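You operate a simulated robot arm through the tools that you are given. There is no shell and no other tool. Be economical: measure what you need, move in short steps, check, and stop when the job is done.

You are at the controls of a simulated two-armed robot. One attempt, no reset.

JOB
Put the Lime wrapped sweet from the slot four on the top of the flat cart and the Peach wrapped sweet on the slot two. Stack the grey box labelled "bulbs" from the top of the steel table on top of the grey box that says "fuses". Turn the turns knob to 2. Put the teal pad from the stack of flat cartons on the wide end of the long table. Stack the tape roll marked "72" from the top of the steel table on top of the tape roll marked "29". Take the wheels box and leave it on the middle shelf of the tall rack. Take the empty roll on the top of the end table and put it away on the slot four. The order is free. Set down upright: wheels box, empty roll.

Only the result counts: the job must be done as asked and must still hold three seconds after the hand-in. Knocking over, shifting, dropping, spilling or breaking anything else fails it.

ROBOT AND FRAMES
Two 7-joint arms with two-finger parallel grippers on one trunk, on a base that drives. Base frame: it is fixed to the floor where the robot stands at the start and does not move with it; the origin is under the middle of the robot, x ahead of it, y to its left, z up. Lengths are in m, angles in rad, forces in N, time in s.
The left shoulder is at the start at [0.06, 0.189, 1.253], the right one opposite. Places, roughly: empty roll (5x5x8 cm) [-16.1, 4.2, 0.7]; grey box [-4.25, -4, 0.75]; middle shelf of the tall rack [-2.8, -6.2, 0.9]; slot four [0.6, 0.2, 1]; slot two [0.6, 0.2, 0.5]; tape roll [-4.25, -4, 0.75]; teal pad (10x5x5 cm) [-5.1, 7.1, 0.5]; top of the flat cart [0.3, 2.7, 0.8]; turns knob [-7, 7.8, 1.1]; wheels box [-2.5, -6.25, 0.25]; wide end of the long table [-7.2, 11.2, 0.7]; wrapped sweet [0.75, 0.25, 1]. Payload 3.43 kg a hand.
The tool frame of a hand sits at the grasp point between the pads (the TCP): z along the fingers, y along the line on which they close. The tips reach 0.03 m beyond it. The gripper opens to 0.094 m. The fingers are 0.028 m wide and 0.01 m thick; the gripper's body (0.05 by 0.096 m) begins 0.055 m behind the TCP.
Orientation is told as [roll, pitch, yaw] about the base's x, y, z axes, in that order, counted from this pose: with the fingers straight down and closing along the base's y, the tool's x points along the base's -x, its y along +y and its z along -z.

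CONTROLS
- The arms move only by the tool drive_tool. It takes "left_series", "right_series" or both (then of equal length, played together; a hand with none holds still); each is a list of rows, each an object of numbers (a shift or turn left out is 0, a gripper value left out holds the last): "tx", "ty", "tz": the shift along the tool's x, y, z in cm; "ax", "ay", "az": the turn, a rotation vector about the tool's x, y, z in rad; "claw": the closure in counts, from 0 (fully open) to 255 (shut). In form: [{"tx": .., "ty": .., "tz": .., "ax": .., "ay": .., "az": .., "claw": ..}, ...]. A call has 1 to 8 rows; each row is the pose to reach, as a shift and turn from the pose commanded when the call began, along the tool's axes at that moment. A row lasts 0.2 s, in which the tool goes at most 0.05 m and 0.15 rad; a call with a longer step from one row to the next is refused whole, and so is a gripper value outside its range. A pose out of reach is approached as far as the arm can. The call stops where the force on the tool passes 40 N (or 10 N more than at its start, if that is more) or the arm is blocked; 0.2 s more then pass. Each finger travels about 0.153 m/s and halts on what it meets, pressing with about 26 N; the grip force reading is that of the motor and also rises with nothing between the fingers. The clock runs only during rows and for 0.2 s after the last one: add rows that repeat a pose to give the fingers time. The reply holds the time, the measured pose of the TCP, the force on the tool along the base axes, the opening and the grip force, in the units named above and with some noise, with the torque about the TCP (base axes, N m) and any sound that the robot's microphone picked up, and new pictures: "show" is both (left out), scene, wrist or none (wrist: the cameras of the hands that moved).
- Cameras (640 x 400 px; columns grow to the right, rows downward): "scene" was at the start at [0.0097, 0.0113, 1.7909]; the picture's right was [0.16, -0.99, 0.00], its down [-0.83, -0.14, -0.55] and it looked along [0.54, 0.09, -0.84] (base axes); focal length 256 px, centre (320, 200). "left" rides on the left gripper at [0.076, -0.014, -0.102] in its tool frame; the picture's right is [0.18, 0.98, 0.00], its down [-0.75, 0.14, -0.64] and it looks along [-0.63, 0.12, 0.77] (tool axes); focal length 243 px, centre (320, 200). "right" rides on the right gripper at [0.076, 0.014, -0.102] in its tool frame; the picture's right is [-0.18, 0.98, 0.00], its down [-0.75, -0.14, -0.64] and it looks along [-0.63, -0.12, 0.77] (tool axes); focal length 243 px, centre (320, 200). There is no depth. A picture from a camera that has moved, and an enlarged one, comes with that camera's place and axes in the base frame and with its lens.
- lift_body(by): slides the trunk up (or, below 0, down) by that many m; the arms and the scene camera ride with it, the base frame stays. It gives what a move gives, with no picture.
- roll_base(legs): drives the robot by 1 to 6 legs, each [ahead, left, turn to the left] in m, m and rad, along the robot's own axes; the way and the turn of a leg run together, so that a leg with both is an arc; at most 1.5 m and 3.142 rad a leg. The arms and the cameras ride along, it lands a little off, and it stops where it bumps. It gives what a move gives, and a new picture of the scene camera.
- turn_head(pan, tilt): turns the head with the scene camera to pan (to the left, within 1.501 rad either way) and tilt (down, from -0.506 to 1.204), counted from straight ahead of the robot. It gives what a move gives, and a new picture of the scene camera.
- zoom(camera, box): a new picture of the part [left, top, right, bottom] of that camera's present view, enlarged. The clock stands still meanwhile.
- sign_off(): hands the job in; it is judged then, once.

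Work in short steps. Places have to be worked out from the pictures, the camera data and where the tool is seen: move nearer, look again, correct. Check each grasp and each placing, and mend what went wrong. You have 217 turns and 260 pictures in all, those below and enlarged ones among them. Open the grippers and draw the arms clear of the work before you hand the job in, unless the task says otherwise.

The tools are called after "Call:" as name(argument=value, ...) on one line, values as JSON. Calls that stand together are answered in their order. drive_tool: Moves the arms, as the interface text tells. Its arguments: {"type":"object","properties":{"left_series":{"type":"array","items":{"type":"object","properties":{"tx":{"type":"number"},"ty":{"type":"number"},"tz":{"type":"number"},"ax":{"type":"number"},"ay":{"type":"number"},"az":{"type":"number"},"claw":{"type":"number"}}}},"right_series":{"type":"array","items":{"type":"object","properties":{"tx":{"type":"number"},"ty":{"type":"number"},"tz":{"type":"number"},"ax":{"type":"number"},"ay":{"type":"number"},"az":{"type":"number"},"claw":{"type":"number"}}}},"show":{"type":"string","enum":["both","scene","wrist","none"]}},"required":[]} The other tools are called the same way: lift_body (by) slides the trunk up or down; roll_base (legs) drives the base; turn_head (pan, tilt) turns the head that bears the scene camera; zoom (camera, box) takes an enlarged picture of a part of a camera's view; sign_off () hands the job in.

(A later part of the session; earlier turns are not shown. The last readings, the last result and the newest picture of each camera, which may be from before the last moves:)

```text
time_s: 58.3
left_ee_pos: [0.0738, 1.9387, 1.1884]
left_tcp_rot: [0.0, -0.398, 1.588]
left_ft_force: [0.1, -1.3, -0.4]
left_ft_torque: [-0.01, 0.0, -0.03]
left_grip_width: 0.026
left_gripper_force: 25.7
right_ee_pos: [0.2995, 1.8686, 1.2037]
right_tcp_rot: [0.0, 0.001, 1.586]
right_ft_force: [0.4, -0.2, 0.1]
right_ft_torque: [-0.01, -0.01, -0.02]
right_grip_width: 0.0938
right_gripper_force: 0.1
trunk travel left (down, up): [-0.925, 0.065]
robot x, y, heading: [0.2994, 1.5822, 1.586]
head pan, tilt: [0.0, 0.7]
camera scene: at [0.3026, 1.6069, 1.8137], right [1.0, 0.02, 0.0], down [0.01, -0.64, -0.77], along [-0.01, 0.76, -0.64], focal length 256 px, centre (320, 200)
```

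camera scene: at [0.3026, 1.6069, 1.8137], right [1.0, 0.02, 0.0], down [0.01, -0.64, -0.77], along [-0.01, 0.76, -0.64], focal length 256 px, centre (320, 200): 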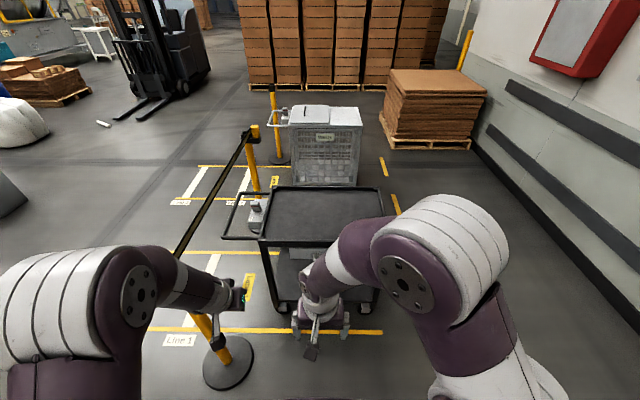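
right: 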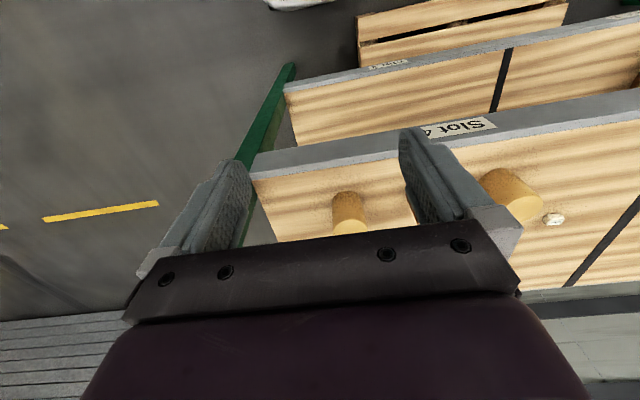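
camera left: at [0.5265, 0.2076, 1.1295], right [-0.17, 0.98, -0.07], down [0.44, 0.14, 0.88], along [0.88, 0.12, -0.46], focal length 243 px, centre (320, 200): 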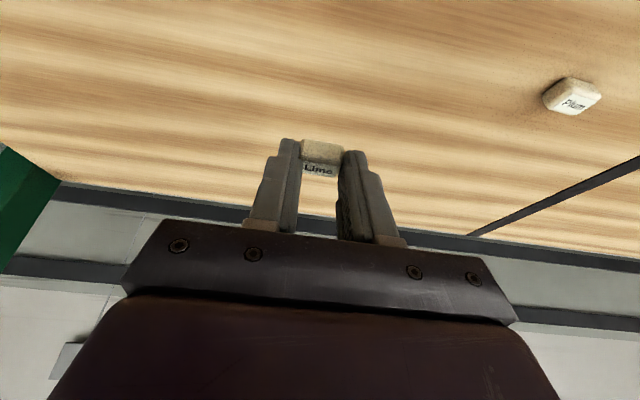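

The cart's top spans about x 0.0–0.65, y 2.45–2.95. I roll 0.4 m ahead and lower the trunk 0.25 m.

Call:
roll_base(legs=[[0.4, 0, 0]])

Call:
lift_body(by=-0.22)

Call:
drive_tool(left_series=[{"ty": -3, "tx": -3, "tz": 1.3}, {"ty": -6, "tx": -6, "tz": 2.6}, {"ty": -9, "tx": -9, "tz": 3.9}, {"ty": -11, "tx": -13, "tz": 5.6}, {"ty": -11, "tx": -17, "tz": 7.3}])

```text
time_s: 60.8
left_ee_pos: [0.0729, 2.3405, 1.1877]
left_tcp_rot: [0.001, -0.4, 1.576]
left_ft_force: [-0.5, -0.6, -0.8]
left_ft_torque: [-0.01, 0.05, -0.01]
left_grip_width: 0.026
left_gripper_force: 26.3
right_ee_pos: [0.2988, 2.267, 1.2042]
right_tcp_rot: [0.0, 0.0, 1.575]
right_ft_force: [0.4, -0.1, 0.1]
right_ft_torque: [0.0, -0.01, -0.04]
right_grip_width: 0.0941
right_gripper_force: 0.0
trunk travel left (down, up): [-0.925, 0.065]
robot x, y, heading: [0.2962, 1.9872, 1.572]
head pan, tilt: [0.0, 0.7]
camera scene: at [0.2991, 2.0057, 1.8137], right [1.0, 0.0, 0.0], down [0.0, -0.64, -0.77], along [0.0, 0.77, -0.64], focal length 256 px, centre (320, 200)
```

scene: 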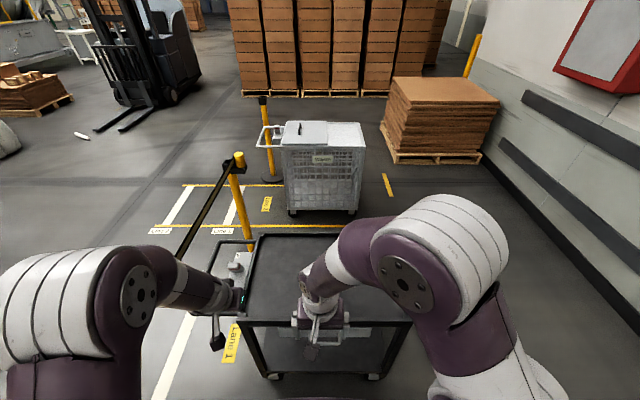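

```text
time_s: 63.1
left_ee_pos: [0.0728, 2.3424, 0.9689]
left_tcp_rot: [0.0, -0.398, 1.574]
left_ft_force: [0.9, 0.0, -0.5]
left_ft_torque: [0.03, 0.0, -0.01]
left_grip_width: 0.0261
left_gripper_force: 25.7
right_ee_pos: [0.3001, 2.2684, 0.9838]
right_tcp_rot: [0.0, -0.001, 1.574]
right_ft_force: [0.0, -0.2, 0.5]
right_ft_torque: [-0.02, 0.01, 0.02]
right_grip_width: 0.0944
right_gripper_force: 0.0
trunk travel left (down, up): [-0.705, 0.285]
robot x, y, heading: [0.2932, 1.9851, 1.574]
head pan, tilt: [0.0, 0.7]
```

```text
time_s: 64.3
left_ee_pos: [0.1836, 2.5308, 0.965]
left_tcp_rot: [0.002, -0.396, 1.574]
left_ft_force: [0.5, -0.6, -0.2]
left_ft_torque: [-0.04, 0.03, 0.01]
left_grip_width: 0.026
left_gripper_force: 25.9
right_ee_pos: [0.2992, 2.2697, 0.9829]
right_tcp_rot: [0.001, 0.002, 1.574]
right_ft_force: [-0.6, 0.3, -0.2]
right_ft_torque: [0.01, 0.02, 0.0]
right_grip_width: 0.0939
right_gripper_force: 0.1
trunk travel left (down, up): [-0.705, 0.285]
robot x, y, heading: [0.2997, 1.9813, 1.58]
head pan, tilt: [0.0, 0.7]
camera scene: at [0.2988, 2.0097, 1.5936], right [1.0, 0.0, 0.0], down [0.0, -0.65, -0.76], along [0.0, 0.76, -0.65], focal length 256 px, centre (320, 200)
camera left: at [0.197, 2.4214, 1.0291], right [-0.98, -0.17, -0.07], down [-0.14, 0.45, 0.88], along [-0.12, 0.88, -0.46], focal length 243 px, centre (320, 200)
```

scene: 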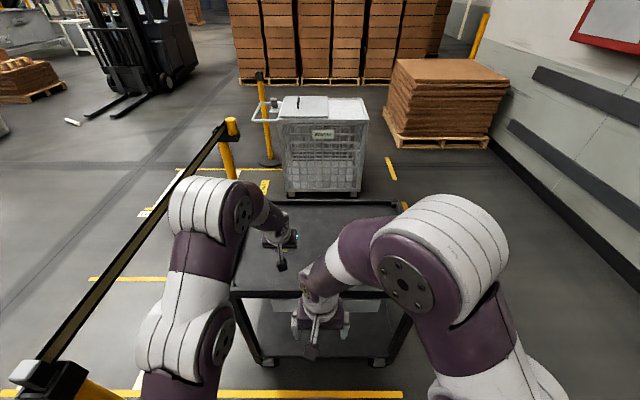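
left: 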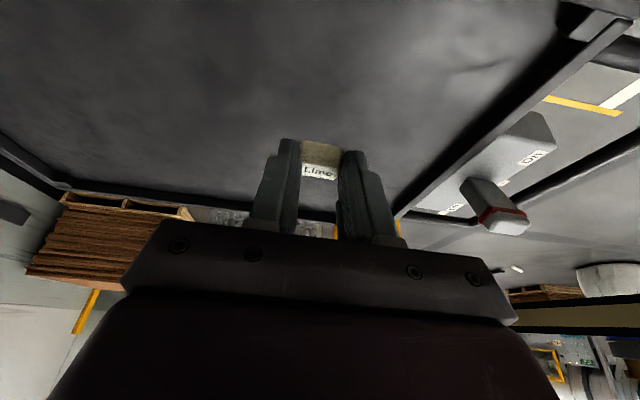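

The tray is free here. I descend 5 cm further in, slowly at the end, until contact.

Call:
drive_tool(left_series=[{"tx": -0.74, "tz": 4.66}, {"tx": -1.5, "tz": 9.3}, {"tx": -0.9, "tz": 10.7}, {"tx": -0.7, "tz": 11.2}, {"tx": -0.5, "tz": 11.6}, {"tx": -0.3, "tz": 12.1}, {"tx": -0.1, "tz": 12.5}, {"tx": 0.08, "tz": 13}], show="wrist")

```text
time_s: 66.1
left_ee_pos: [0.1821, 2.5766, 0.8465]
left_tcp_rot: [0.001, -0.4, 1.575]
left_ft_force: [0.2, -1.1, -0.9]
left_ft_torque: [0.0, -0.01, 0.01]
left_grip_width: 0.0264
left_gripper_force: 26.4
right_ee_pos: [0.2986, 2.2687, 0.9839]
right_tcp_rot: [0.0, 0.0, 1.574]
right_ft_force: [-1.0, 0.1, 0.0]
right_ft_torque: [0.0, -0.01, 0.02]
right_grip_width: 0.094
right_gripper_force: 0.0
trunk travel left (down, up): [-0.705, 0.285]
robot x, y, heading: [0.3002, 1.9826, 1.577]
head pan, tilt: [0.0, 0.7]
camera left: at [0.1975, 2.4674, 0.9102], right [-0.98, -0.17, -0.07], down [-0.14, 0.44, 0.88], along [-0.12, 0.88, -0.46], focal length 243 px, centre (320, 200)
```

left: 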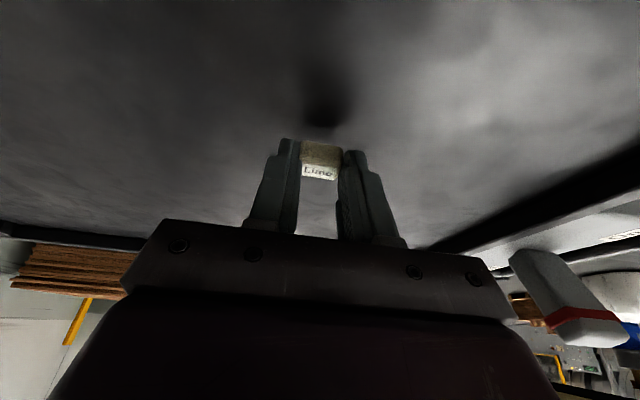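

Shadow close, no contact yet. Continue down in 4 mm steps.

Call:
drive_tool(left_series=[{"tx": 0.16, "tz": 0.37}, {"tx": 0.31, "tz": 0.74}, {"tx": 0.47, "tz": 1.1}, {"tx": 0.62, "tz": 1.47}, {"tx": 0.78, "tz": 1.84}, {"tx": 0.93, "tz": 2.2}, {"tx": 1.1, "tz": 2.6}, {"tx": 1.25, "tz": 2.95}], show="wrist")

```text
time_s: 67.3
left_ee_pos: [0.1832, 2.58, 0.8321]
left_tcp_rot: [-0.001, -0.413, 1.574]
left_ft_force: [-1.0, -7.0, 17.5]
left_ft_torque: [-0.1, 0.13, 0.03]
left_grip_width: 0.026
left_gripper_force: 26.3
right_ee_pos: [0.2973, 2.2665, 0.985]
right_tcp_rot: [0.0, -0.002, 1.577]
right_ft_force: [-0.2, -0.4, 0.2]
right_ft_torque: [-0.02, 0.01, 0.01]
right_grip_width: 0.094
right_gripper_force: 0.0
trunk travel left (down, up): [-0.705, 0.285]
robot x, y, heading: [0.2967, 1.9821, 1.575]
head pan, tilt: [0.0, 0.7]
stopped in row 6 (left hand): the force on the tool passed its limit at 42 N (the readings are from after the stop); the commanded pose is now the measured one
camera left: at [0.1968, 2.469, 0.8954], right [-0.98, -0.17, -0.07], down [-0.14, 0.43, 0.89], along [-0.12, 0.89, -0.45], focal length 243 px, centre (320, 200)
```

left: 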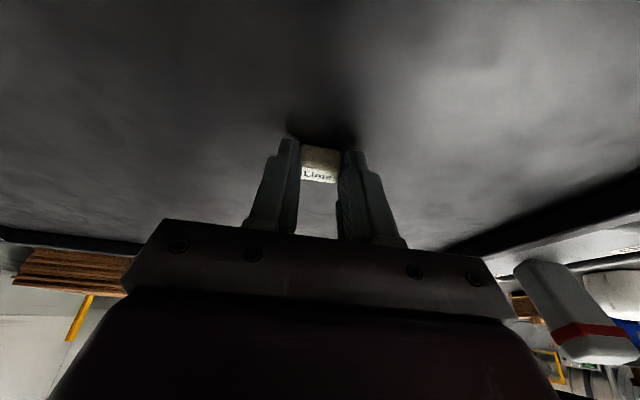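

Contact. I open the fingers and lift away.

Call:
drive_tool(left_series=[{"claw": 180}, {"claw": 120}, {"claw": 120}, {"claw": 120, "tz": -3}, {"claw": 120, "tz": -7}, {"claw": 120, "tz": -12}, {"claw": 120, "tz": -17, "tx": -2}], show="wrist")

```text
refused: row 7 steps farther than a row can; nothing moved
```

Same, with a shorter last step.

Call:
drive_tool(left_series=[{"claw": 180}, {"claw": 120}, {"claw": 120}, {"claw": 120, "tz": -3}, {"claw": 120, "tz": -7}, {"claw": 120, "tz": -11}, {"claw": 120, "tz": -15}], show="wrist")

```text
time_s: 68.9
left_ee_pos: [0.1837, 2.518, 0.9703]
left_tcp_rot: [-0.003, -0.407, 1.575]
left_ft_force: [0.6, 0.0, 0.6]
left_ft_torque: [0.0, 0.02, -0.03]
left_grip_width: 0.0496
left_gripper_force: 0.1
right_ee_pos: [0.299, 2.2654, 0.9833]
right_tcp_rot: [0.0, -0.002, 1.575]
right_ft_force: [-0.7, 0.0, 0.0]
right_ft_torque: [0.02, 0.0, -0.01]
right_grip_width: 0.0938
right_gripper_force: 0.1
trunk travel left (down, up): [-0.705, 0.285]
robot x, y, heading: [0.2986, 1.9835, 1.571]
head pan, tilt: [0.0, 0.7]
camera left: at [0.1965, 2.4078, 1.0335], right [-0.98, -0.17, -0.07], down [-0.14, 0.44, 0.89], along [-0.12, 0.88, -0.45], focal length 243 px, centre (320, 200)
```

left: 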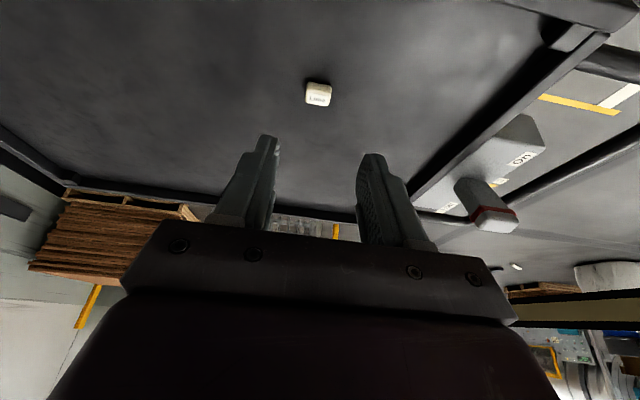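

Lime rests on the cart. I draw the left hand in, back away, and look round toward the next places.

Call:
drive_tool(left_series=[{"tx": 3, "tz": -2, "ay": 0.1}, {"tx": 6, "tz": -4, "ay": 0.2}, {"tx": 9, "tz": -6, "ay": 0.3}, {"tx": 12, "tz": -8, "ay": 0.4}, {"tx": 15, "tz": -9, "ay": 0.4}], show="none")

Call:
roll_base(legs=[[-0.4, 0, 0], [-0.2, 1.0, 0], [0, 0, 0.8]])

Call:
turn_head(pan=0, tilt=0.25)

```text
time_s: 70.1
left_ee_pos: [0.1642, 2.3521, 0.9333]
left_tcp_rot: [-0.001, -0.166, 1.573]
left_ft_force: [0.3, 1.1, -0.1]
left_ft_torque: [-0.01, 0.02, -0.01]
left_grip_width: 0.0498
left_gripper_force: 0.1
left hand out of reach, approached as far as the arm can: row 1, 2, 3, 4, 5
right_ee_pos: [0.2987, 2.2691, 0.9845]
right_tcp_rot: [0.0, 0.002, 1.577]
right_ft_force: [0.5, 0.3, -0.2]
right_ft_torque: [0.01, 0.0, 0.0]
right_grip_width: 0.094
right_gripper_force: 0.0
trunk travel left (down, up): [-0.705, 0.285]
robot x, y, heading: [0.2986, 1.9802, 1.577]
head pan, tilt: [0.0, 0.7]
```

```text
time_s: 79.7
left_ee_pos: [-1.0702, 1.5151, 0.9339]
left_tcp_rot: [-0.001, -0.167, 2.399]
left_ft_force: [0.3, 0.2, 1.0]
left_ft_torque: [-0.02, 0.0, 0.01]
left_grip_width: 0.0496
left_gripper_force: 0.2
right_ee_pos: [-0.9158, 1.5576, 0.9844]
right_tcp_rot: [0.001, 0.0, 2.402]
right_ft_force: [-0.3, -0.1, -0.7]
right_ft_torque: [-0.03, 0.0, 0.01]
right_grip_width: 0.0941
right_gripper_force: 0.0
trunk travel left (down, up): [-0.705, 0.285]
robot x, y, heading: [-0.7061, 1.3653, 2.402]
head pan, tilt: [0.0, 0.7]
camera scene: at [-0.7243, 1.3811, 1.5937], right [0.67, 0.74, 0.0], down [0.48, -0.43, -0.76], along [-0.56, 0.52, -0.64], focal length 256 px, centre (320, 200)
```

scene: 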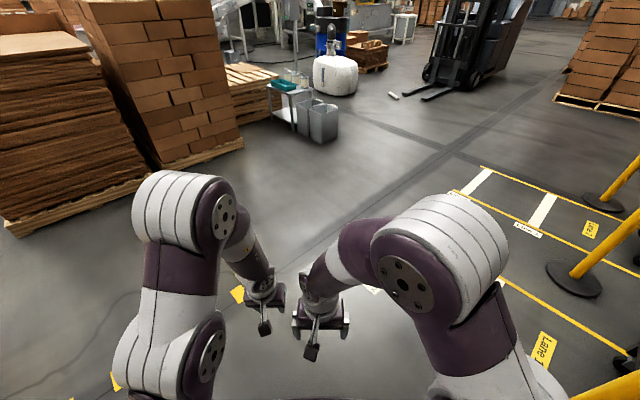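

```text
time_s: 80.6
left_ee_pos: [-1.0702, 1.515, 0.9341]
left_tcp_rot: [-0.002, -0.168, 2.398]
left_ft_force: [0.7, -0.7, -0.7]
left_ft_torque: [-0.01, -0.02, 0.0]
left_grip_width: 0.0496
left_gripper_force: 0.0
right_ee_pos: [-0.9164, 1.5569, 0.9835]
right_tcp_rot: [0.0, 0.0, 2.4]
right_ft_force: [-0.4, -0.1, 0.7]
right_ft_torque: [0.0, -0.03, 0.04]
right_grip_width: 0.0939
right_gripper_force: 0.0
trunk travel left (down, up): [-0.705, 0.285]
robot x, y, heading: [-0.7079, 1.3641, 2.397]
head pan, tilt: [0.0, 0.25]
camera scene: at [-0.7305, 1.3869, 1.6344], right [0.67, 0.74, 0.0], down [0.18, -0.17, -0.97], along [-0.72, 0.65, -0.25], focal length 256 px, centre (320, 200)
```

scene: 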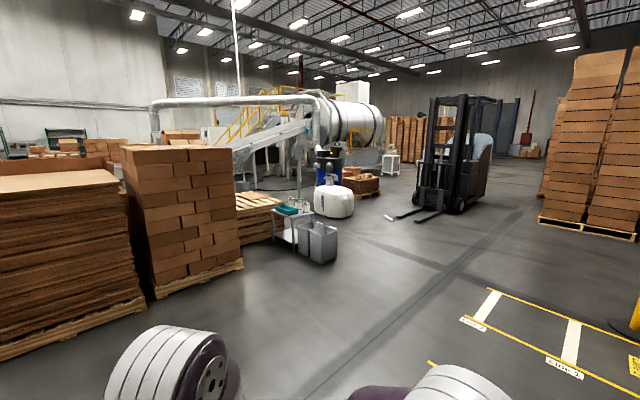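

I see the white bag (~(-4.2, 5.0)), forklift forks (~(-3.3, 5.7)) and beyond, a pallet at ~(-5.1, 7), likely the flat cartons. I drive to open floor nearer and enlarge that region.

Call:
roll_base(legs=[[1.27, -0.49, 0], [1.27, -0.49, 0]])

Call:
zoom(camera="scene", box=[240, 100, 480, 250])

```text
time_s: 93.8
left_ee_pos: [-2.2319, 3.9868, 0.9339]
left_tcp_rot: [-0.003, -0.167, 2.365]
left_ft_force: [0.8, -1.0, -0.1]
left_ft_torque: [-0.01, 0.01, 0.0]
left_grip_width: 0.0498
left_gripper_force: 0.0
right_ee_pos: [-2.0774, 4.0224, 0.9837]
right_tcp_rot: [0.0, -0.001, 2.368]
right_ft_force: [0.2, 0.0, -0.4]
right_ft_torque: [-0.01, -0.04, 0.01]
right_grip_width: 0.0943
right_gripper_force: 0.0
trunk travel left (down, up): [-0.705, 0.285]
robot x, y, heading: [-1.8744, 3.823, 2.368]
head pan, tilt: [0.0, 0.25]
camera scene: at [-1.898, 3.8456, 1.6345], right [0.7, 0.71, 0.0], down [0.18, -0.17, -0.97], along [-0.69, 0.68, -0.25], focal length 256 px, centre (320, 200)
```

scene: 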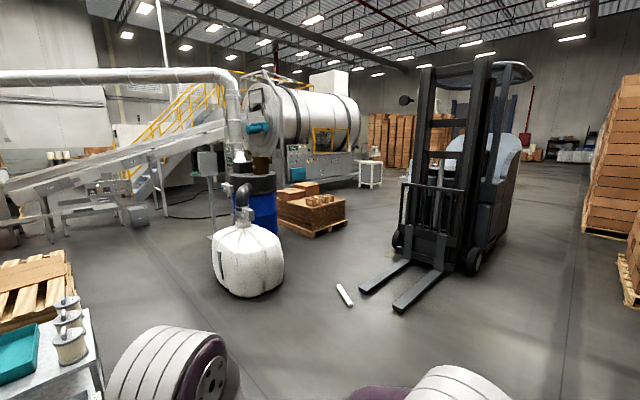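

```text
2.67 times, centred on (360, 175) of scene
camera zoom: at [-1.898, 3.8456, 1.6345], right [0.7, 0.71, 0.0], down [0.18, -0.17, -0.97], along [-0.69, 0.68, -0.25], focal length 683 px, centre (213, 267)
```

zoom: 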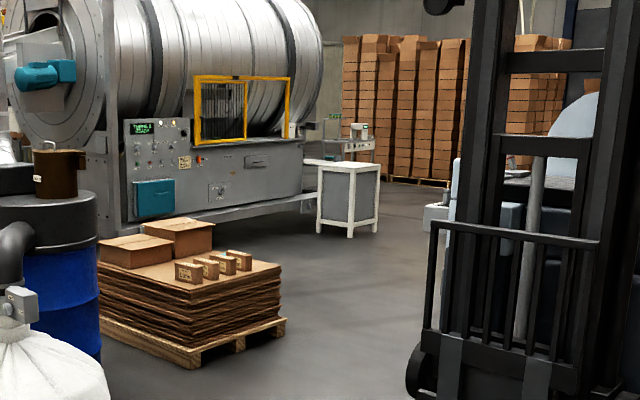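

The flat-carton pallet stands at ~(-5.1, 7). The gap between bag and the white rod is too tight, so I will go round the forklift's east side. I turn to face +y, advance and look.

Call:
roll_base(legs=[[0, 0, -0.797], [1.3, 0, 0]])

```text
time_s: 102.3
left_ee_pos: [-1.9811, 5.4774, 0.9329]
left_tcp_rot: [-0.002, -0.167, 1.546]
left_ft_force: [0.0, -0.4, -0.3]
left_ft_torque: [0.03, 0.03, 0.01]
left_grip_width: 0.0498
left_gripper_force: 0.1
right_ee_pos: [-1.8473, 5.3901, 0.9835]
right_tcp_rot: [0.0, 0.001, 1.548]
right_ft_force: [-0.4, 0.0, 0.3]
right_ft_torque: [0.04, 0.02, 0.02]
right_grip_width: 0.094
right_gripper_force: 0.1
trunk travel left (down, up): [-0.705, 0.285]
robot x, y, heading: [-1.8578, 5.1037, 1.551]
head pan, tilt: [0.0, 0.25]
camera scene: at [-1.854, 5.1379, 1.6345], right [1.0, -0.02, 0.0], down [-0.01, -0.25, -0.97], along [0.02, 0.97, -0.25], focal length 256 px, centre (320, 200)
```

scene: 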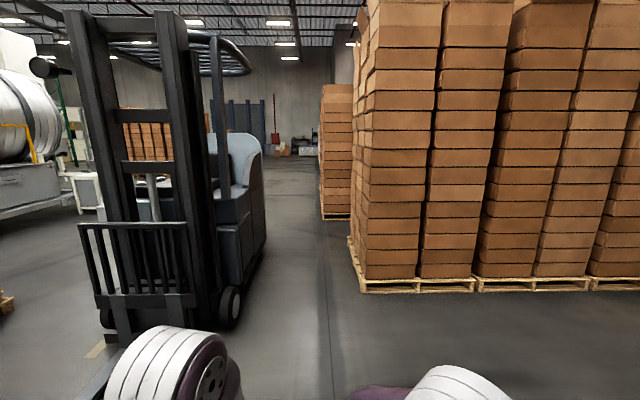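

The gap between forklift (x≈-2.55) and pallets (x≈-1.36) is 1.2 m. I centre on x≈-1.95, pass through and turn to face -x.

Call:
roll_base(legs=[[0.1, 0.1, 0.02], [1.5, 0, 0], [1.5, 0, 0], [1.2, 0, 0], [0, 0, 1.571]])

```text
time_s: 127.5
left_ee_pos: [-2.3382, 9.3149, 0.9345]
left_tcp_rot: [-0.002, -0.167, 3.14]
left_ft_force: [-0.3, 0.4, 0.2]
left_ft_torque: [-0.01, 0.02, 0.02]
left_grip_width: 0.0499
left_gripper_force: 0.2
right_ee_pos: [-2.2538, 9.4497, 0.9824]
right_tcp_rot: [-0.001, 0.002, -3.139]
right_ft_force: [0.5, 1.0, -0.5]
right_ft_torque: [-0.01, 0.01, 0.04]
right_grip_width: 0.0939
right_gripper_force: 0.1
trunk travel left (down, up): [-0.705, 0.285]
robot x, y, heading: [-1.9675, 9.4492, -3.142]
head pan, tilt: [0.0, 0.25]
camera scene: at [-2.0012, 9.448, 1.6345], right [0.0, 1.0, 0.0], down [0.25, 0.0, -0.97], along [-0.97, 0.0, -0.25], focal length 256 px, centre (320, 200)
```

scene: 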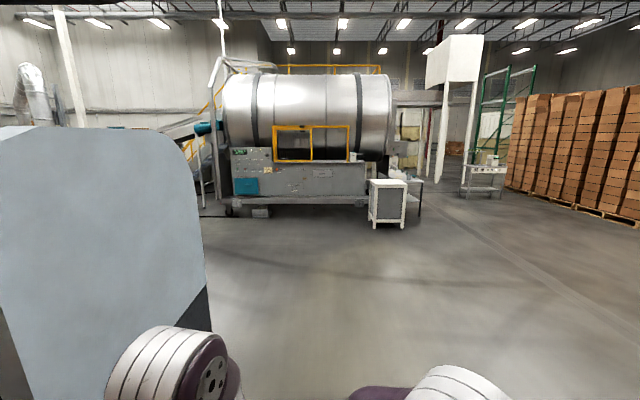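

Past the forklift. Ahead are the machine with its panel (≈(-7, 8, 1.1)), a white cabinet, tables. I drive on 2.2 m and look left at the cartons.

Call:
roll_base(legs=[[1.4, 0, 0], [1.0, 0, 0], [0, 0, 0.9]])

Call:
turn_head(pan=-0.9, tilt=0.25)

```text
time_s: 141.5
left_ee_pos: [-4.5028, 9.08, 0.9343]
left_tcp_rot: [-0.001, -0.167, -2.253]
left_ft_force: [-0.2, -1.1, -0.8]
left_ft_torque: [0.01, -0.03, -0.02]
left_grip_width: 0.0495
left_gripper_force: 0.1
right_ee_pos: [-4.5559, 9.2306, 0.9838]
right_tcp_rot: [0.001, 0.0, -2.249]
right_ft_force: [1.1, 0.3, 0.4]
right_ft_torque: [0.01, -0.03, -0.03]
right_grip_width: 0.094
right_gripper_force: 0.1
trunk travel left (down, up): [-0.705, 0.285]
robot x, y, heading: [-4.3768, 9.4514, -2.247]
head pan, tilt: [0.0, 0.25]
camera scene: at [-4.3955, 9.4251, 1.6345], right [-0.78, 0.63, 0.0], down [0.16, 0.19, -0.97], along [-0.61, -0.75, -0.25], focal length 256 px, centre (320, 200)
```

scene: 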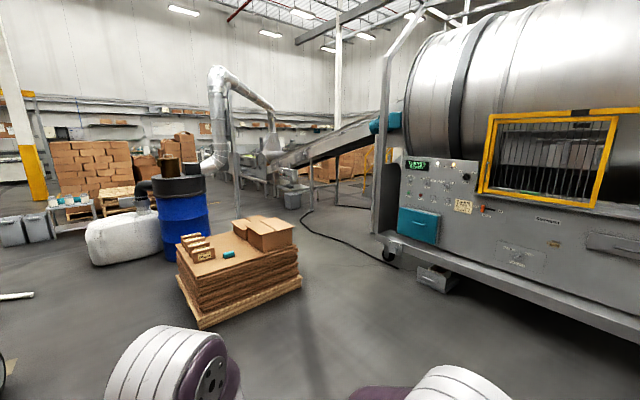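

```text
time_s: 142.7
left_ee_pos: [-4.504, 9.0795, 0.9337]
left_tcp_rot: [-0.002, -0.167, -2.253]
left_ft_force: [0.7, 0.4, 0.3]
left_ft_torque: [-0.02, 0.02, 0.0]
left_grip_width: 0.0496
left_gripper_force: 0.0
right_ee_pos: [-4.5554, 9.2295, 0.9837]
right_tcp_rot: [0.001, 0.001, -2.251]
right_ft_force: [-0.2, 0.0, 0.9]
right_ft_torque: [0.01, 0.01, 0.01]
right_grip_width: 0.0938
right_gripper_force: 0.0
trunk travel left (down, up): [-0.705, 0.285]
robot x, y, heading: [-4.3784, 9.4513, -2.25]
head pan, tilt: [-0.901, 0.25]
camera scene: at [-4.4302, 9.4985, 1.6345], right [0.01, 1.0, 0.0], down [0.25, 0.0, -0.97], along [-0.97, 0.01, -0.25], focal length 256 px, centre (320, 200)
```

scene: 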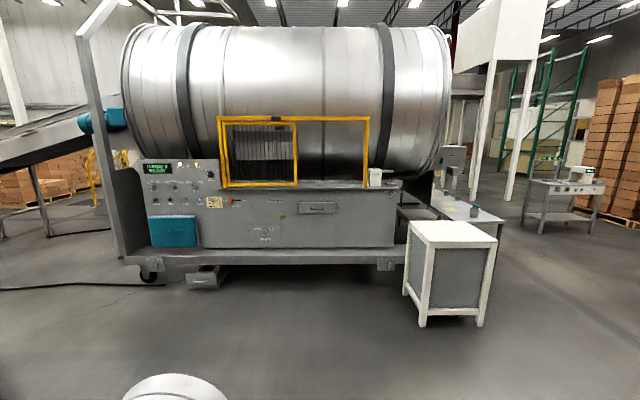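

The teal pad is at about (-5.13, 7.09) on the carton stack, front edge y≈7.3. I drive up to it facing -y, stopping at y≈7.85.

Call:
roll_base(legs=[[0, 0, 0.679], [0.9, -0.65, 0], [0.7, 0, 0]])

Call:
turn_head(pan=-0.1, tilt=0.85)

```text
time_s: 153.6
left_ee_pos: [-4.865, 7.4847, 0.933]
left_tcp_rot: [-0.003, -0.169, -1.564]
left_ft_force: [0.3, 0.2, 1.0]
left_ft_torque: [-0.02, 0.0, 0.02]
left_grip_width: 0.0498
left_gripper_force: 0.0
right_ee_pos: [-5.0011, 7.5686, 0.984]
right_tcp_rot: [-0.001, -0.001, -1.56]
right_ft_force: [-0.1, 0.3, -0.1]
right_ft_torque: [-0.01, 0.0, 0.0]
right_grip_width: 0.0941
right_gripper_force: 0.0
trunk travel left (down, up): [-0.705, 0.285]
robot x, y, heading: [-5.0035, 7.8556, -1.559]
head pan, tilt: [-0.901, 0.25]
camera scene: at [-5.0749, 7.8549, 1.6345], right [-0.63, 0.78, 0.0], down [0.19, 0.16, -0.97], along [-0.75, -0.61, -0.25], focal length 256 px, centre (320, 200)
```

scene: 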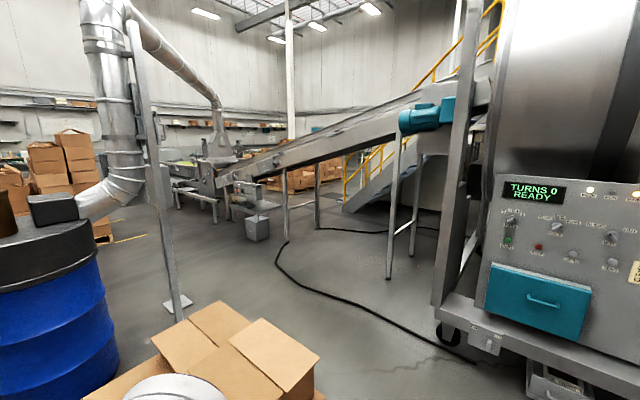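

```text
time_s: 154.8
left_ee_pos: [-4.8644, 7.4848, 0.9347]
left_tcp_rot: [-0.001, -0.167, -1.564]
left_ft_force: [-0.3, 0.1, -0.2]
left_ft_torque: [0.01, -0.02, -0.02]
left_grip_width: 0.0496
left_gripper_force: 0.1
right_ee_pos: [-4.9998, 7.5693, 0.9831]
right_tcp_rot: [-0.001, -0.001, -1.562]
right_ft_force: [0.4, -0.1, -0.5]
right_ft_torque: [0.01, -0.01, 0.0]
right_grip_width: 0.0939
right_gripper_force: 0.0
trunk travel left (down, up): [-0.705, 0.285]
robot x, y, heading: [-5.0023, 7.857, -1.558]
head pan, tilt: [-0.099, 0.85]
camera scene: at [-5.0094, 7.8358, 1.5814], right [-1.0, 0.09, 0.0], down [0.07, 0.75, -0.66], along [-0.06, -0.66, -0.75], focal length 256 px, centre (320, 200)
```

scene: 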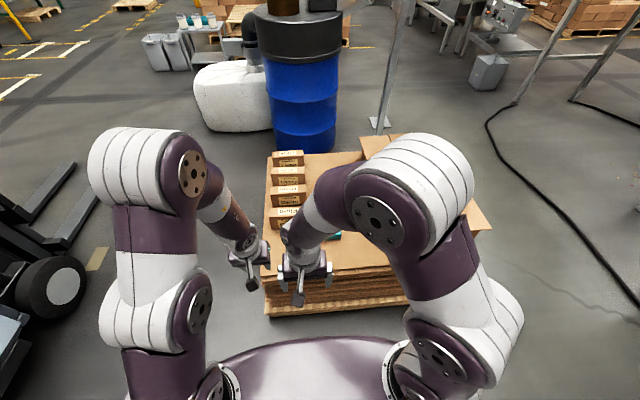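

Display shows TURNS 0. The pad is just in front of the right hand. I roll 0.16 m nearer, lower the trunk 0.2 m and extend the right hand over the pad.

Call:
roll_base(legs=[[0.15, 0, 0]])

Call:
lift_body(by=-0.2)

Call:
drive_tool(right_series=[{"tx": -4.5, "ty": -2}, {"tx": -9, "ty": -4}, {"tx": -13, "ty": -6}, {"tx": -17, "ty": -8}, {"tx": -20, "ty": -10}])

```text
time_s: 156.1
left_ee_pos: [-4.8636, 7.3365, 0.9345]
left_tcp_rot: [-0.002, -0.168, -1.564]
left_ft_force: [0.0, 0.3, 0.1]
left_ft_torque: [0.03, -0.01, 0.01]
left_grip_width: 0.0497
left_gripper_force: 0.1
right_ee_pos: [-4.9986, 7.4201, 0.9828]
right_tcp_rot: [0.001, -0.001, -1.559]
right_ft_force: [-0.6, -0.4, -0.3]
right_ft_torque: [-0.02, 0.01, -0.02]
right_grip_width: 0.0941
right_gripper_force: 0.1
trunk travel left (down, up): [-0.705, 0.285]
robot x, y, heading: [-4.9983, 7.7073, -1.563]
head pan, tilt: [-0.099, 0.85]
camera scene: at [-5.0077, 7.6874, 1.5814], right [-1.0, 0.09, 0.0], down [0.07, 0.75, -0.66], along [-0.06, -0.66, -0.75], focal length 256 px, centre (320, 200)
```

scene: 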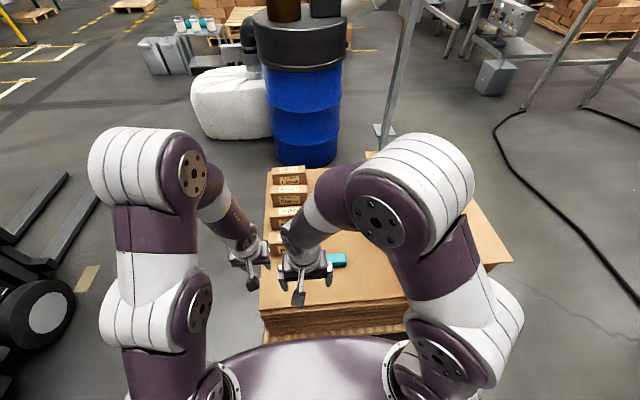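

```text
time_s: 158.3
left_ee_pos: [-4.8621, 7.3369, 0.7339]
left_tcp_rot: [-0.002, -0.167, -1.563]
left_ft_force: [-0.3, -0.2, 0.2]
left_ft_torque: [-0.03, 0.0, 0.02]
left_grip_width: 0.0496
left_gripper_force: 0.1
right_ee_pos: [-4.9985, 7.4197, 0.7837]
right_tcp_rot: [0.0, 0.0, -1.559]
right_ft_force: [-0.4, -0.5, 0.2]
right_ft_torque: [-0.01, -0.02, 0.02]
right_grip_width: 0.0937
right_gripper_force: 0.0
trunk travel left (down, up): [-0.505, 0.485]
robot x, y, heading: [-5.0001, 7.7065, -1.56]
head pan, tilt: [-0.099, 0.85]
```

```text
time_s: 159.5
left_ee_pos: [-4.862, 7.3369, 0.7338]
left_tcp_rot: [-0.001, -0.168, -1.565]
left_ft_force: [0.2, -0.5, 0.1]
left_ft_torque: [0.01, -0.01, -0.01]
left_grip_width: 0.0495
left_gripper_force: 0.0
right_ee_pos: [-5.0977, 7.2193, 0.7826]
right_tcp_rot: [0.0, 0.002, -1.559]
right_ft_force: [0.1, -0.2, -0.8]
right_ft_torque: [-0.01, -0.01, 0.02]
right_grip_width: 0.094
right_gripper_force: 0.0
trunk travel left (down, up): [-0.505, 0.485]
robot x, y, heading: [-5.0055, 7.703, -1.556]
head pan, tilt: [-0.099, 0.85]
camera scene: at [-5.0082, 7.6868, 1.3814], right [-1.0, 0.09, 0.0], down [0.07, 0.75, -0.66], along [-0.06, -0.66, -0.75], focal length 256 px, centre (320, 200)
camera right: at [-5.0824, 7.296, 0.8863], right [0.99, -0.17, 0.0], down [-0.13, -0.76, 0.64], along [-0.11, -0.63, -0.77], focal length 243 px, centre (320, 200)
```

scene: 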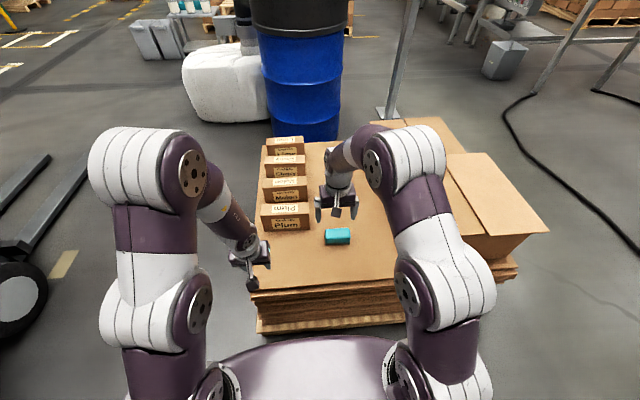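
right: 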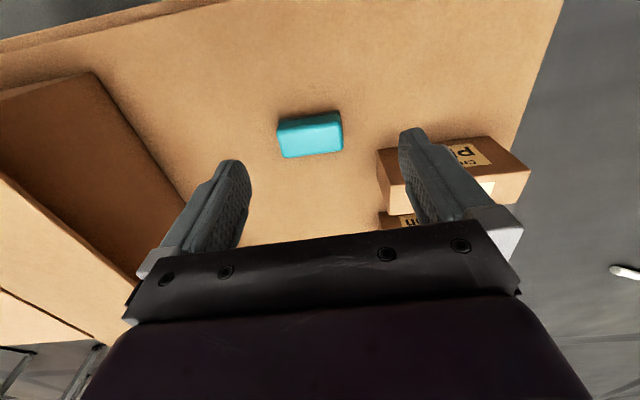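

The pad is at (-5.125, 7.145), top z≈0.58, its 10 cm side along x, so I must rotate the right hand a quarter turn to close across the 5 cm side. I do that at hover height.

Call:
drive_tool(right_series=[{"tx": -1, "az": 0.15}, {"tx": -2, "az": 0.3}, {"tx": -3, "ty": -0.5, "az": 0.45}, {"tx": -4, "ty": -1, "az": 0.6}, {"tx": -5, "ty": -1.5, "az": 0.75}, {"tx": -6, "ty": -2, "az": 0.9}, {"tx": -7, "ty": -2.5, "az": 1.05}, {"tx": -7.4, "ty": -2.7, "az": 1.2}], show="scene")

```text
time_s: 161.3
left_ee_pos: [-4.8629, 7.3359, 0.7337]
left_tcp_rot: [-0.003, -0.167, -1.564]
left_ft_force: [-0.1, -0.7, 0.0]
left_ft_torque: [-0.01, -0.02, 0.04]
left_grip_width: 0.0495
left_gripper_force: 0.1
right_ee_pos: [-5.1212, 7.1428, 0.7819]
right_tcp_rot: [-0.003, 0.0, -2.763]
right_ft_force: [0.1, -0.3, 0.0]
right_ft_torque: [-0.04, -0.02, 0.04]
right_grip_width: 0.094
right_gripper_force: 0.2
trunk travel left (down, up): [-0.505, 0.485]
robot x, y, heading: [-5.0035, 7.705, -1.561]
head pan, tilt: [-0.099, 0.85]
camera scene: at [-5.0077, 7.6873, 1.3814], right [-1.0, 0.09, 0.0], down [0.07, 0.75, -0.66], along [-0.06, -0.66, -0.75], focal length 256 px, centre (320, 200)
```

scene: 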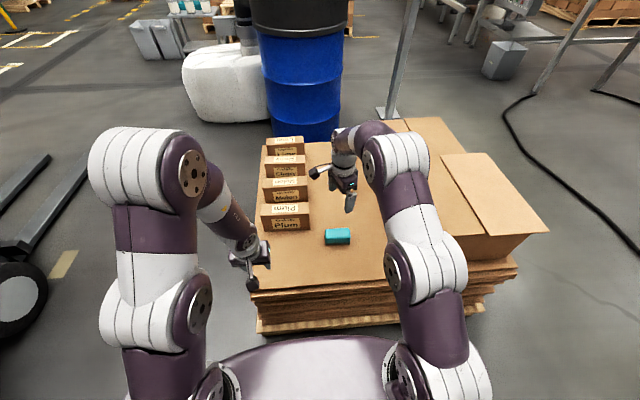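

Good. I finish the rotation, descend to z≈0.66 and look.

Call:
drive_tool(right_series=[{"az": 0.13, "tz": 2}, {"az": 0.26, "tz": 5}, {"az": 0.378, "tz": 8}, {"az": 0.378, "tz": 12}], show="wrist")

```text
time_s: 162.3
left_ee_pos: [-4.8627, 7.3358, 0.7329]
left_tcp_rot: [-0.001, -0.165, -1.566]
left_ft_force: [-0.4, -0.2, 0.1]
left_ft_torque: [-0.01, -0.05, 0.02]
left_grip_width: 0.0497
left_gripper_force: 0.0
right_ee_pos: [-5.1233, 7.1434, 0.6633]
right_tcp_rot: [0.001, -0.001, -3.137]
right_ft_force: [-0.2, 0.1, -0.8]
right_ft_torque: [0.01, -0.01, -0.02]
right_grip_width: 0.094
right_gripper_force: 0.0
trunk travel left (down, up): [-0.505, 0.485]
robot x, y, heading: [-5.003, 7.7088, -1.559]
head pan, tilt: [-0.099, 0.85]
camera right: at [-5.0459, 7.1303, 0.7666], right [-0.18, -0.98, 0.0], down [-0.75, 0.14, 0.64], along [-0.63, 0.12, -0.77], focal length 243 px, centre (320, 200)
```

right: 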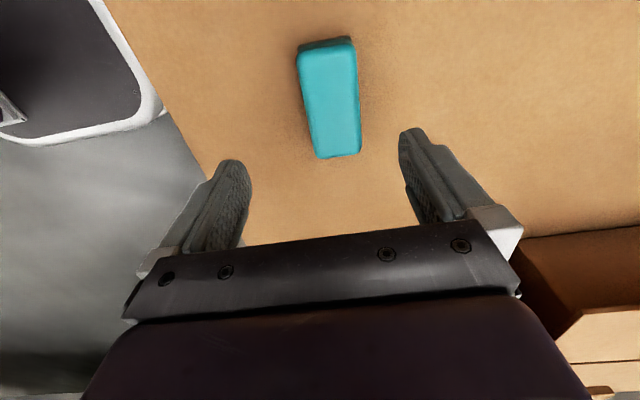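

The pad lies about 1.5 cm nearer +x and 1 cm toward -y. I correct and descend to z≈0.58.

Call:
drive_tool(right_series=[{"tx": 1.4, "ty": 1, "tz": 2}, {"tx": 1.4, "ty": 1, "tz": 5}, {"tx": 1.4, "ty": 1, "tz": 8}], show="wrist")

```text
time_s: 163.1
left_ee_pos: [-4.8625, 7.3365, 0.7343]
left_tcp_rot: [-0.005, -0.168, -1.564]
left_ft_force: [0.5, -0.1, -0.6]
left_ft_torque: [0.03, -0.01, -0.01]
left_grip_width: 0.0497
left_gripper_force: 0.1
right_ee_pos: [-5.1084, 7.1357, 0.5832]
right_tcp_rot: [0.0, 0.0, -3.135]
right_ft_force: [0.0, -0.7, -0.1]
right_ft_torque: [0.02, 0.03, -0.02]
right_grip_width: 0.0941
right_gripper_force: 0.0
trunk travel left (down, up): [-0.505, 0.485]
robot x, y, heading: [-5.0009, 7.7047, -1.565]
head pan, tilt: [-0.099, 0.85]
camera right: at [-5.0303, 7.1217, 0.6859], right [-0.18, -0.98, 0.0], down [-0.75, 0.14, 0.64], along [-0.63, 0.12, -0.77], focal length 243 px, centre (320, 200)
```

right: 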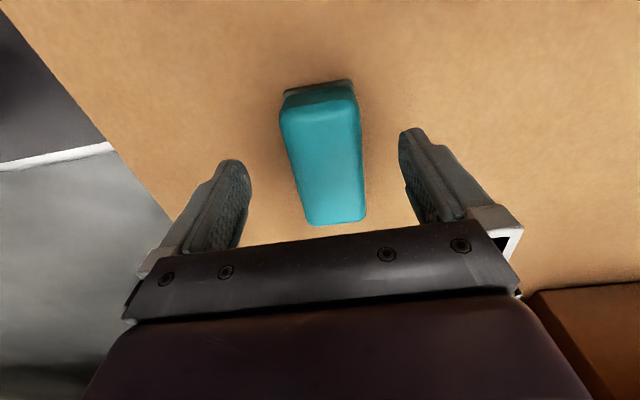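

Centred. Descend 2 cm more (slowly) and close.

Call:
drive_tool(right_series=[{"tz": 0.7}, {"tz": 1.4}, {"tz": 2.0}, {"tz": 2.0, "claw": 130}, {"tz": 2.0, "claw": 255}, {"tz": 2.0, "claw": 255}, {"tz": 2.0, "claw": 255}], show="wrist")

```text
time_s: 164.7
left_ee_pos: [-4.8614, 7.3365, 0.734]
left_tcp_rot: [-0.001, -0.166, -1.564]
left_ft_force: [0.1, 0.3, 0.2]
left_ft_torque: [0.0, -0.01, 0.0]
left_grip_width: 0.0494
left_gripper_force: 0.0
right_ee_pos: [-5.1081, 7.134, 0.5632]
right_tcp_rot: [0.0, -0.001, -3.138]
right_ft_force: [0.2, -1.0, 1.2]
right_ft_torque: [-0.1, -0.05, 0.02]
right_grip_width: 0.0493
right_gripper_force: 25.7
trunk travel left (down, up): [-0.505, 0.485]
robot x, y, heading: [-5.003, 7.7044, -1.558]
head pan, tilt: [-0.099, 0.85]
camera right: at [-5.0307, 7.1216, 0.6669], right [-0.18, -0.98, 0.0], down [-0.75, 0.14, 0.64], along [-0.63, 0.12, -0.77], focal length 243 px, centre (320, 200)
```

right: 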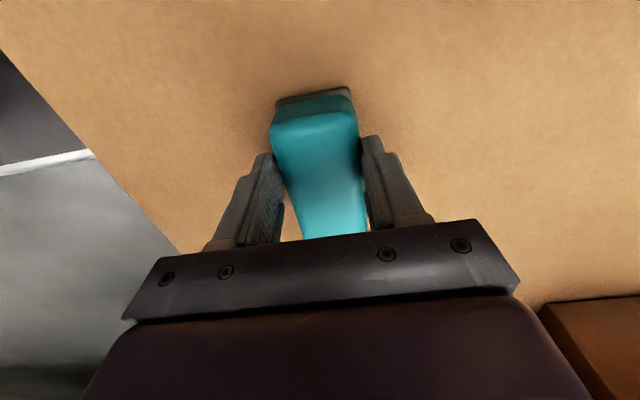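

Gripped at 49 mm. I lift, draw back, and raise the trunk.

Call:
drive_tool(right_series=[{"tz": -4}, {"tz": -8}, {"tz": -12}, {"tz": -14, "ty": -4}, {"tz": -14, "ty": -8}, {"tz": -14, "ty": -12}, {"tz": -14, "ty": -16}], show="scene")

Call:
roll_base(legs=[[-0.7, 0, 0]])

Call:
lift_body(by=0.35)

```text
time_s: 166.3
left_ee_pos: [-4.8633, 7.3371, 0.734]
left_tcp_rot: [-0.002, -0.166, -1.563]
left_ft_force: [0.7, -0.1, 0.9]
left_ft_torque: [-0.03, 0.04, -0.04]
left_grip_width: 0.0496
left_gripper_force: 0.1
right_ee_pos: [-5.1095, 7.297, 0.7013]
right_tcp_rot: [0.0, -0.001, -3.138]
right_ft_force: [0.0, 0.5, -1.0]
right_ft_torque: [0.0, 0.01, 0.04]
right_grip_width: 0.049
right_gripper_force: 26.3
trunk travel left (down, up): [-0.505, 0.485]
robot x, y, heading: [-5.0007, 7.7049, -1.559]
head pan, tilt: [-0.099, 0.85]
camera scene: at [-5.0078, 7.6881, 1.3814], right [-1.0, 0.09, 0.0], down [0.07, 0.75, -0.66], along [-0.06, -0.66, -0.75], focal length 256 px, centre (320, 200)
```

scene: 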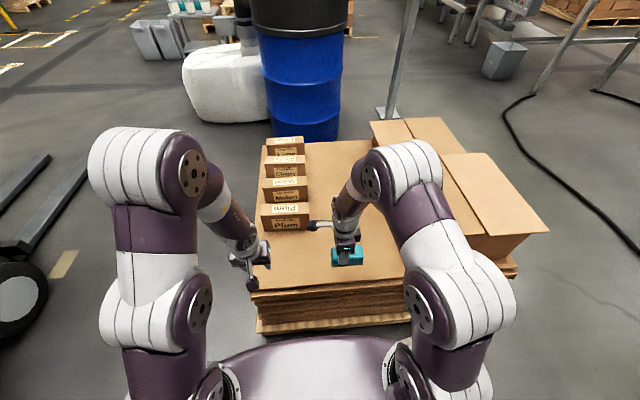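

```text
time_s: 170.2
left_ee_pos: [-4.8694, 8.0406, 0.7333]
left_tcp_rot: [-0.004, -0.167, -1.535]
left_ft_force: [0.8, 0.9, 0.1]
left_ft_torque: [-0.01, 0.0, -0.03]
left_grip_width: 0.0497
left_gripper_force: 0.0
right_ee_pos: [-5.1144, 7.9919, 0.7024]
right_tcp_rot: [0.001, 0.0, -3.11]
right_ft_force: [0.0, -0.4, -1.2]
right_ft_torque: [-0.01, -0.03, -0.02]
right_grip_width: 0.0492
right_gripper_force: 26.0
trunk travel left (down, up): [-0.505, 0.485]
robot x, y, heading: [-5.0187, 8.4067, -1.533]
head pan, tilt: [-0.099, 0.85]
camera scene: at [-5.0247, 8.3868, 1.3814], right [-1.0, 0.06, 0.0], down [0.05, 0.75, -0.66], along [-0.04, -0.66, -0.75], focal length 256 px, centre (320, 200)
```

scene: 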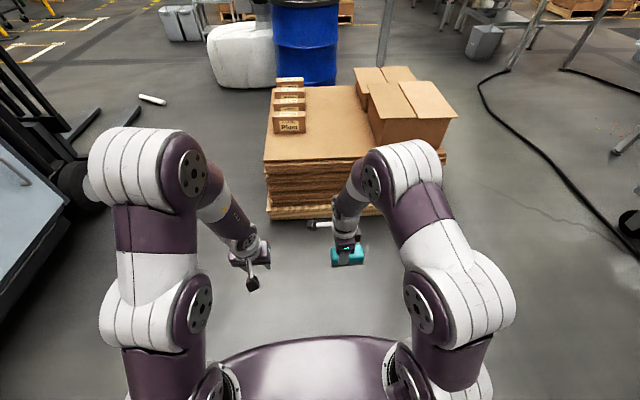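

```text
time_s: 173.6
left_ee_pos: [-4.8696, 8.0397, 1.0844]
left_tcp_rot: [-0.001, -0.166, -1.537]
left_ft_force: [0.5, 0.4, 0.0]
left_ft_torque: [-0.02, 0.02, -0.03]
left_grip_width: 0.0495
left_gripper_force: 0.0
right_ee_pos: [-5.115, 7.9911, 1.0507]
right_tcp_rot: [0.0, -0.001, -3.111]
right_ft_force: [0.0, -0.7, -0.3]
right_ft_torque: [0.0, 0.02, -0.02]
right_grip_width: 0.0488
right_gripper_force: 25.8
trunk travel left (down, up): [-0.855, 0.135]
robot x, y, heading: [-5.019, 8.4071, -1.531]
head pan, tilt: [-0.099, 0.85]
```

Now the knob, with the free left hand. I turn to face the machine (-x) and move to about (-5.75, 7.95), then look at the panel.

Call:
roll_base(legs=[[0, 0, -1.61], [0.7, 0.42, 0]])

Call:
turn_head(pan=0.1, tilt=0.5)

Call:
zoom(camera="scene", box=[220, 80, 480, 240])

```text
time_s: 181.8
left_ee_pos: [-6.0805, 7.8336, 1.0842]
left_tcp_rot: [-0.003, -0.168, -3.133]
left_ft_force: [-0.1, 0.8, -0.4]
left_ft_torque: [-0.03, -0.03, -0.02]
left_grip_width: 0.0499
left_gripper_force: 0.0
right_ee_pos: [-6.1219, 8.0796, 1.052]
right_tcp_rot: [-0.001, 0.0, 1.58]
right_ft_force: [0.4, 0.3, -0.5]
right_ft_torque: [0.0, 0.01, 0.02]
right_grip_width: 0.0487
right_gripper_force: 26.0
trunk travel left (down, up): [-0.855, 0.135]
robot x, y, heading: [-5.7113, 7.9707, -3.128]
head pan, tilt: [-0.099, 0.85]
camera scene: at [-5.7295, 7.9797, 1.7314], right [0.09, 1.0, 0.0], down [0.75, -0.07, -0.66], along [-0.66, 0.06, -0.75], focal length 256 px, centre (320, 200)
```

scene: 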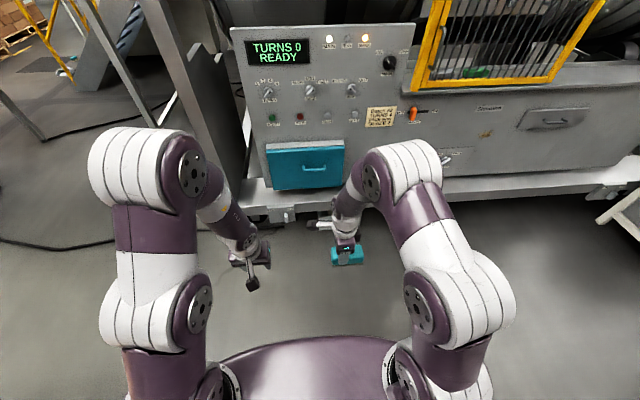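

```text
time_s: 182.7
left_ee_pos: [-6.0819, 7.8343, 1.0829]
left_tcp_rot: [-0.002, -0.169, -3.133]
left_ft_force: [-0.7, -0.2, 1.2]
left_ft_torque: [0.01, -0.02, 0.01]
left_grip_width: 0.0497
left_gripper_force: 0.0
right_ee_pos: [-6.1216, 8.079, 1.0517]
right_tcp_rot: [0.0, 0.0, 1.578]
right_ft_force: [0.6, 0.1, -0.5]
right_ft_torque: [-0.01, 0.02, 0.02]
right_grip_width: 0.049
right_gripper_force: 26.3
trunk travel left (down, up): [-0.855, 0.135]
robot x, y, heading: [-5.7096, 7.9705, -3.133]
head pan, tilt: [0.099, 0.499]
camera scene: at [-5.7427, 7.9624, 1.7613], right [-0.11, 0.99, 0.0], down [0.48, 0.05, -0.88], along [-0.87, -0.1, -0.48], focal length 256 px, centre (320, 200)
```

scene: 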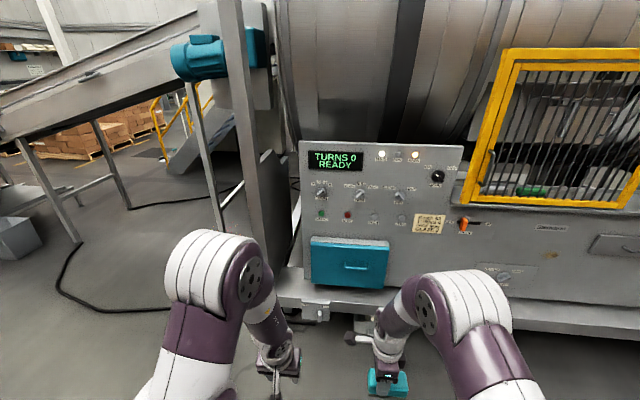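

```text
2.46 times, centred on (350, 160) of scene
camera zoom: at [-5.7427, 7.9624, 1.7613], right [-0.11, 0.99, 0.0], down [0.48, 0.05, -0.88], along [-0.87, -0.1, -0.48], focal length 630 px, centre (246, 298)
```

zoom: 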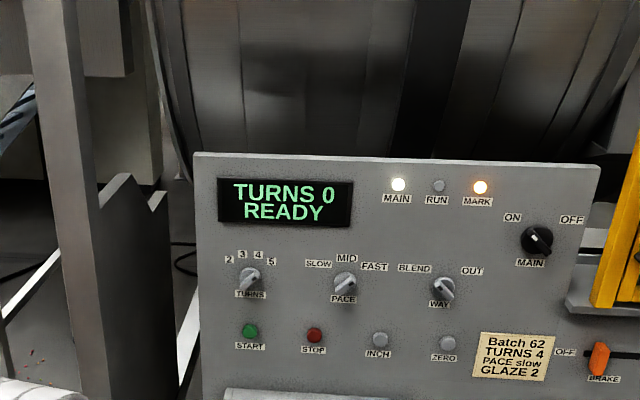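

The turns knob is the left one with marks 2–5. I enlarge it.

Call:
zoom(camera="scene", box=[300, 172, 348, 202])

```text
13.33 times, centred on (324, 187) of scene
camera zoom: at [-5.7427, 7.9624, 1.7613], right [-0.11, 0.99, 0.0], down [0.48, 0.05, -0.88], along [-0.87, -0.1, -0.48], focal length 3415 px, centre (267, 373)
```

zoom: 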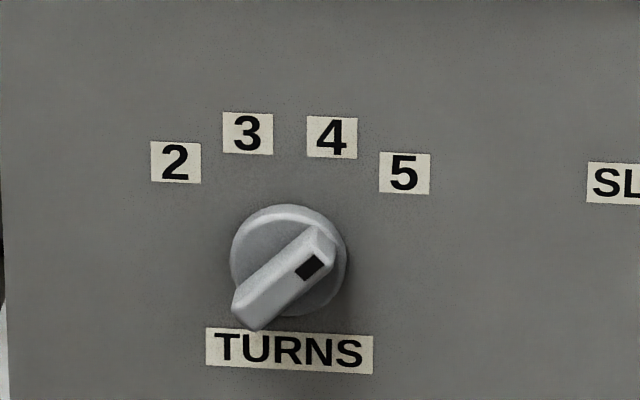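

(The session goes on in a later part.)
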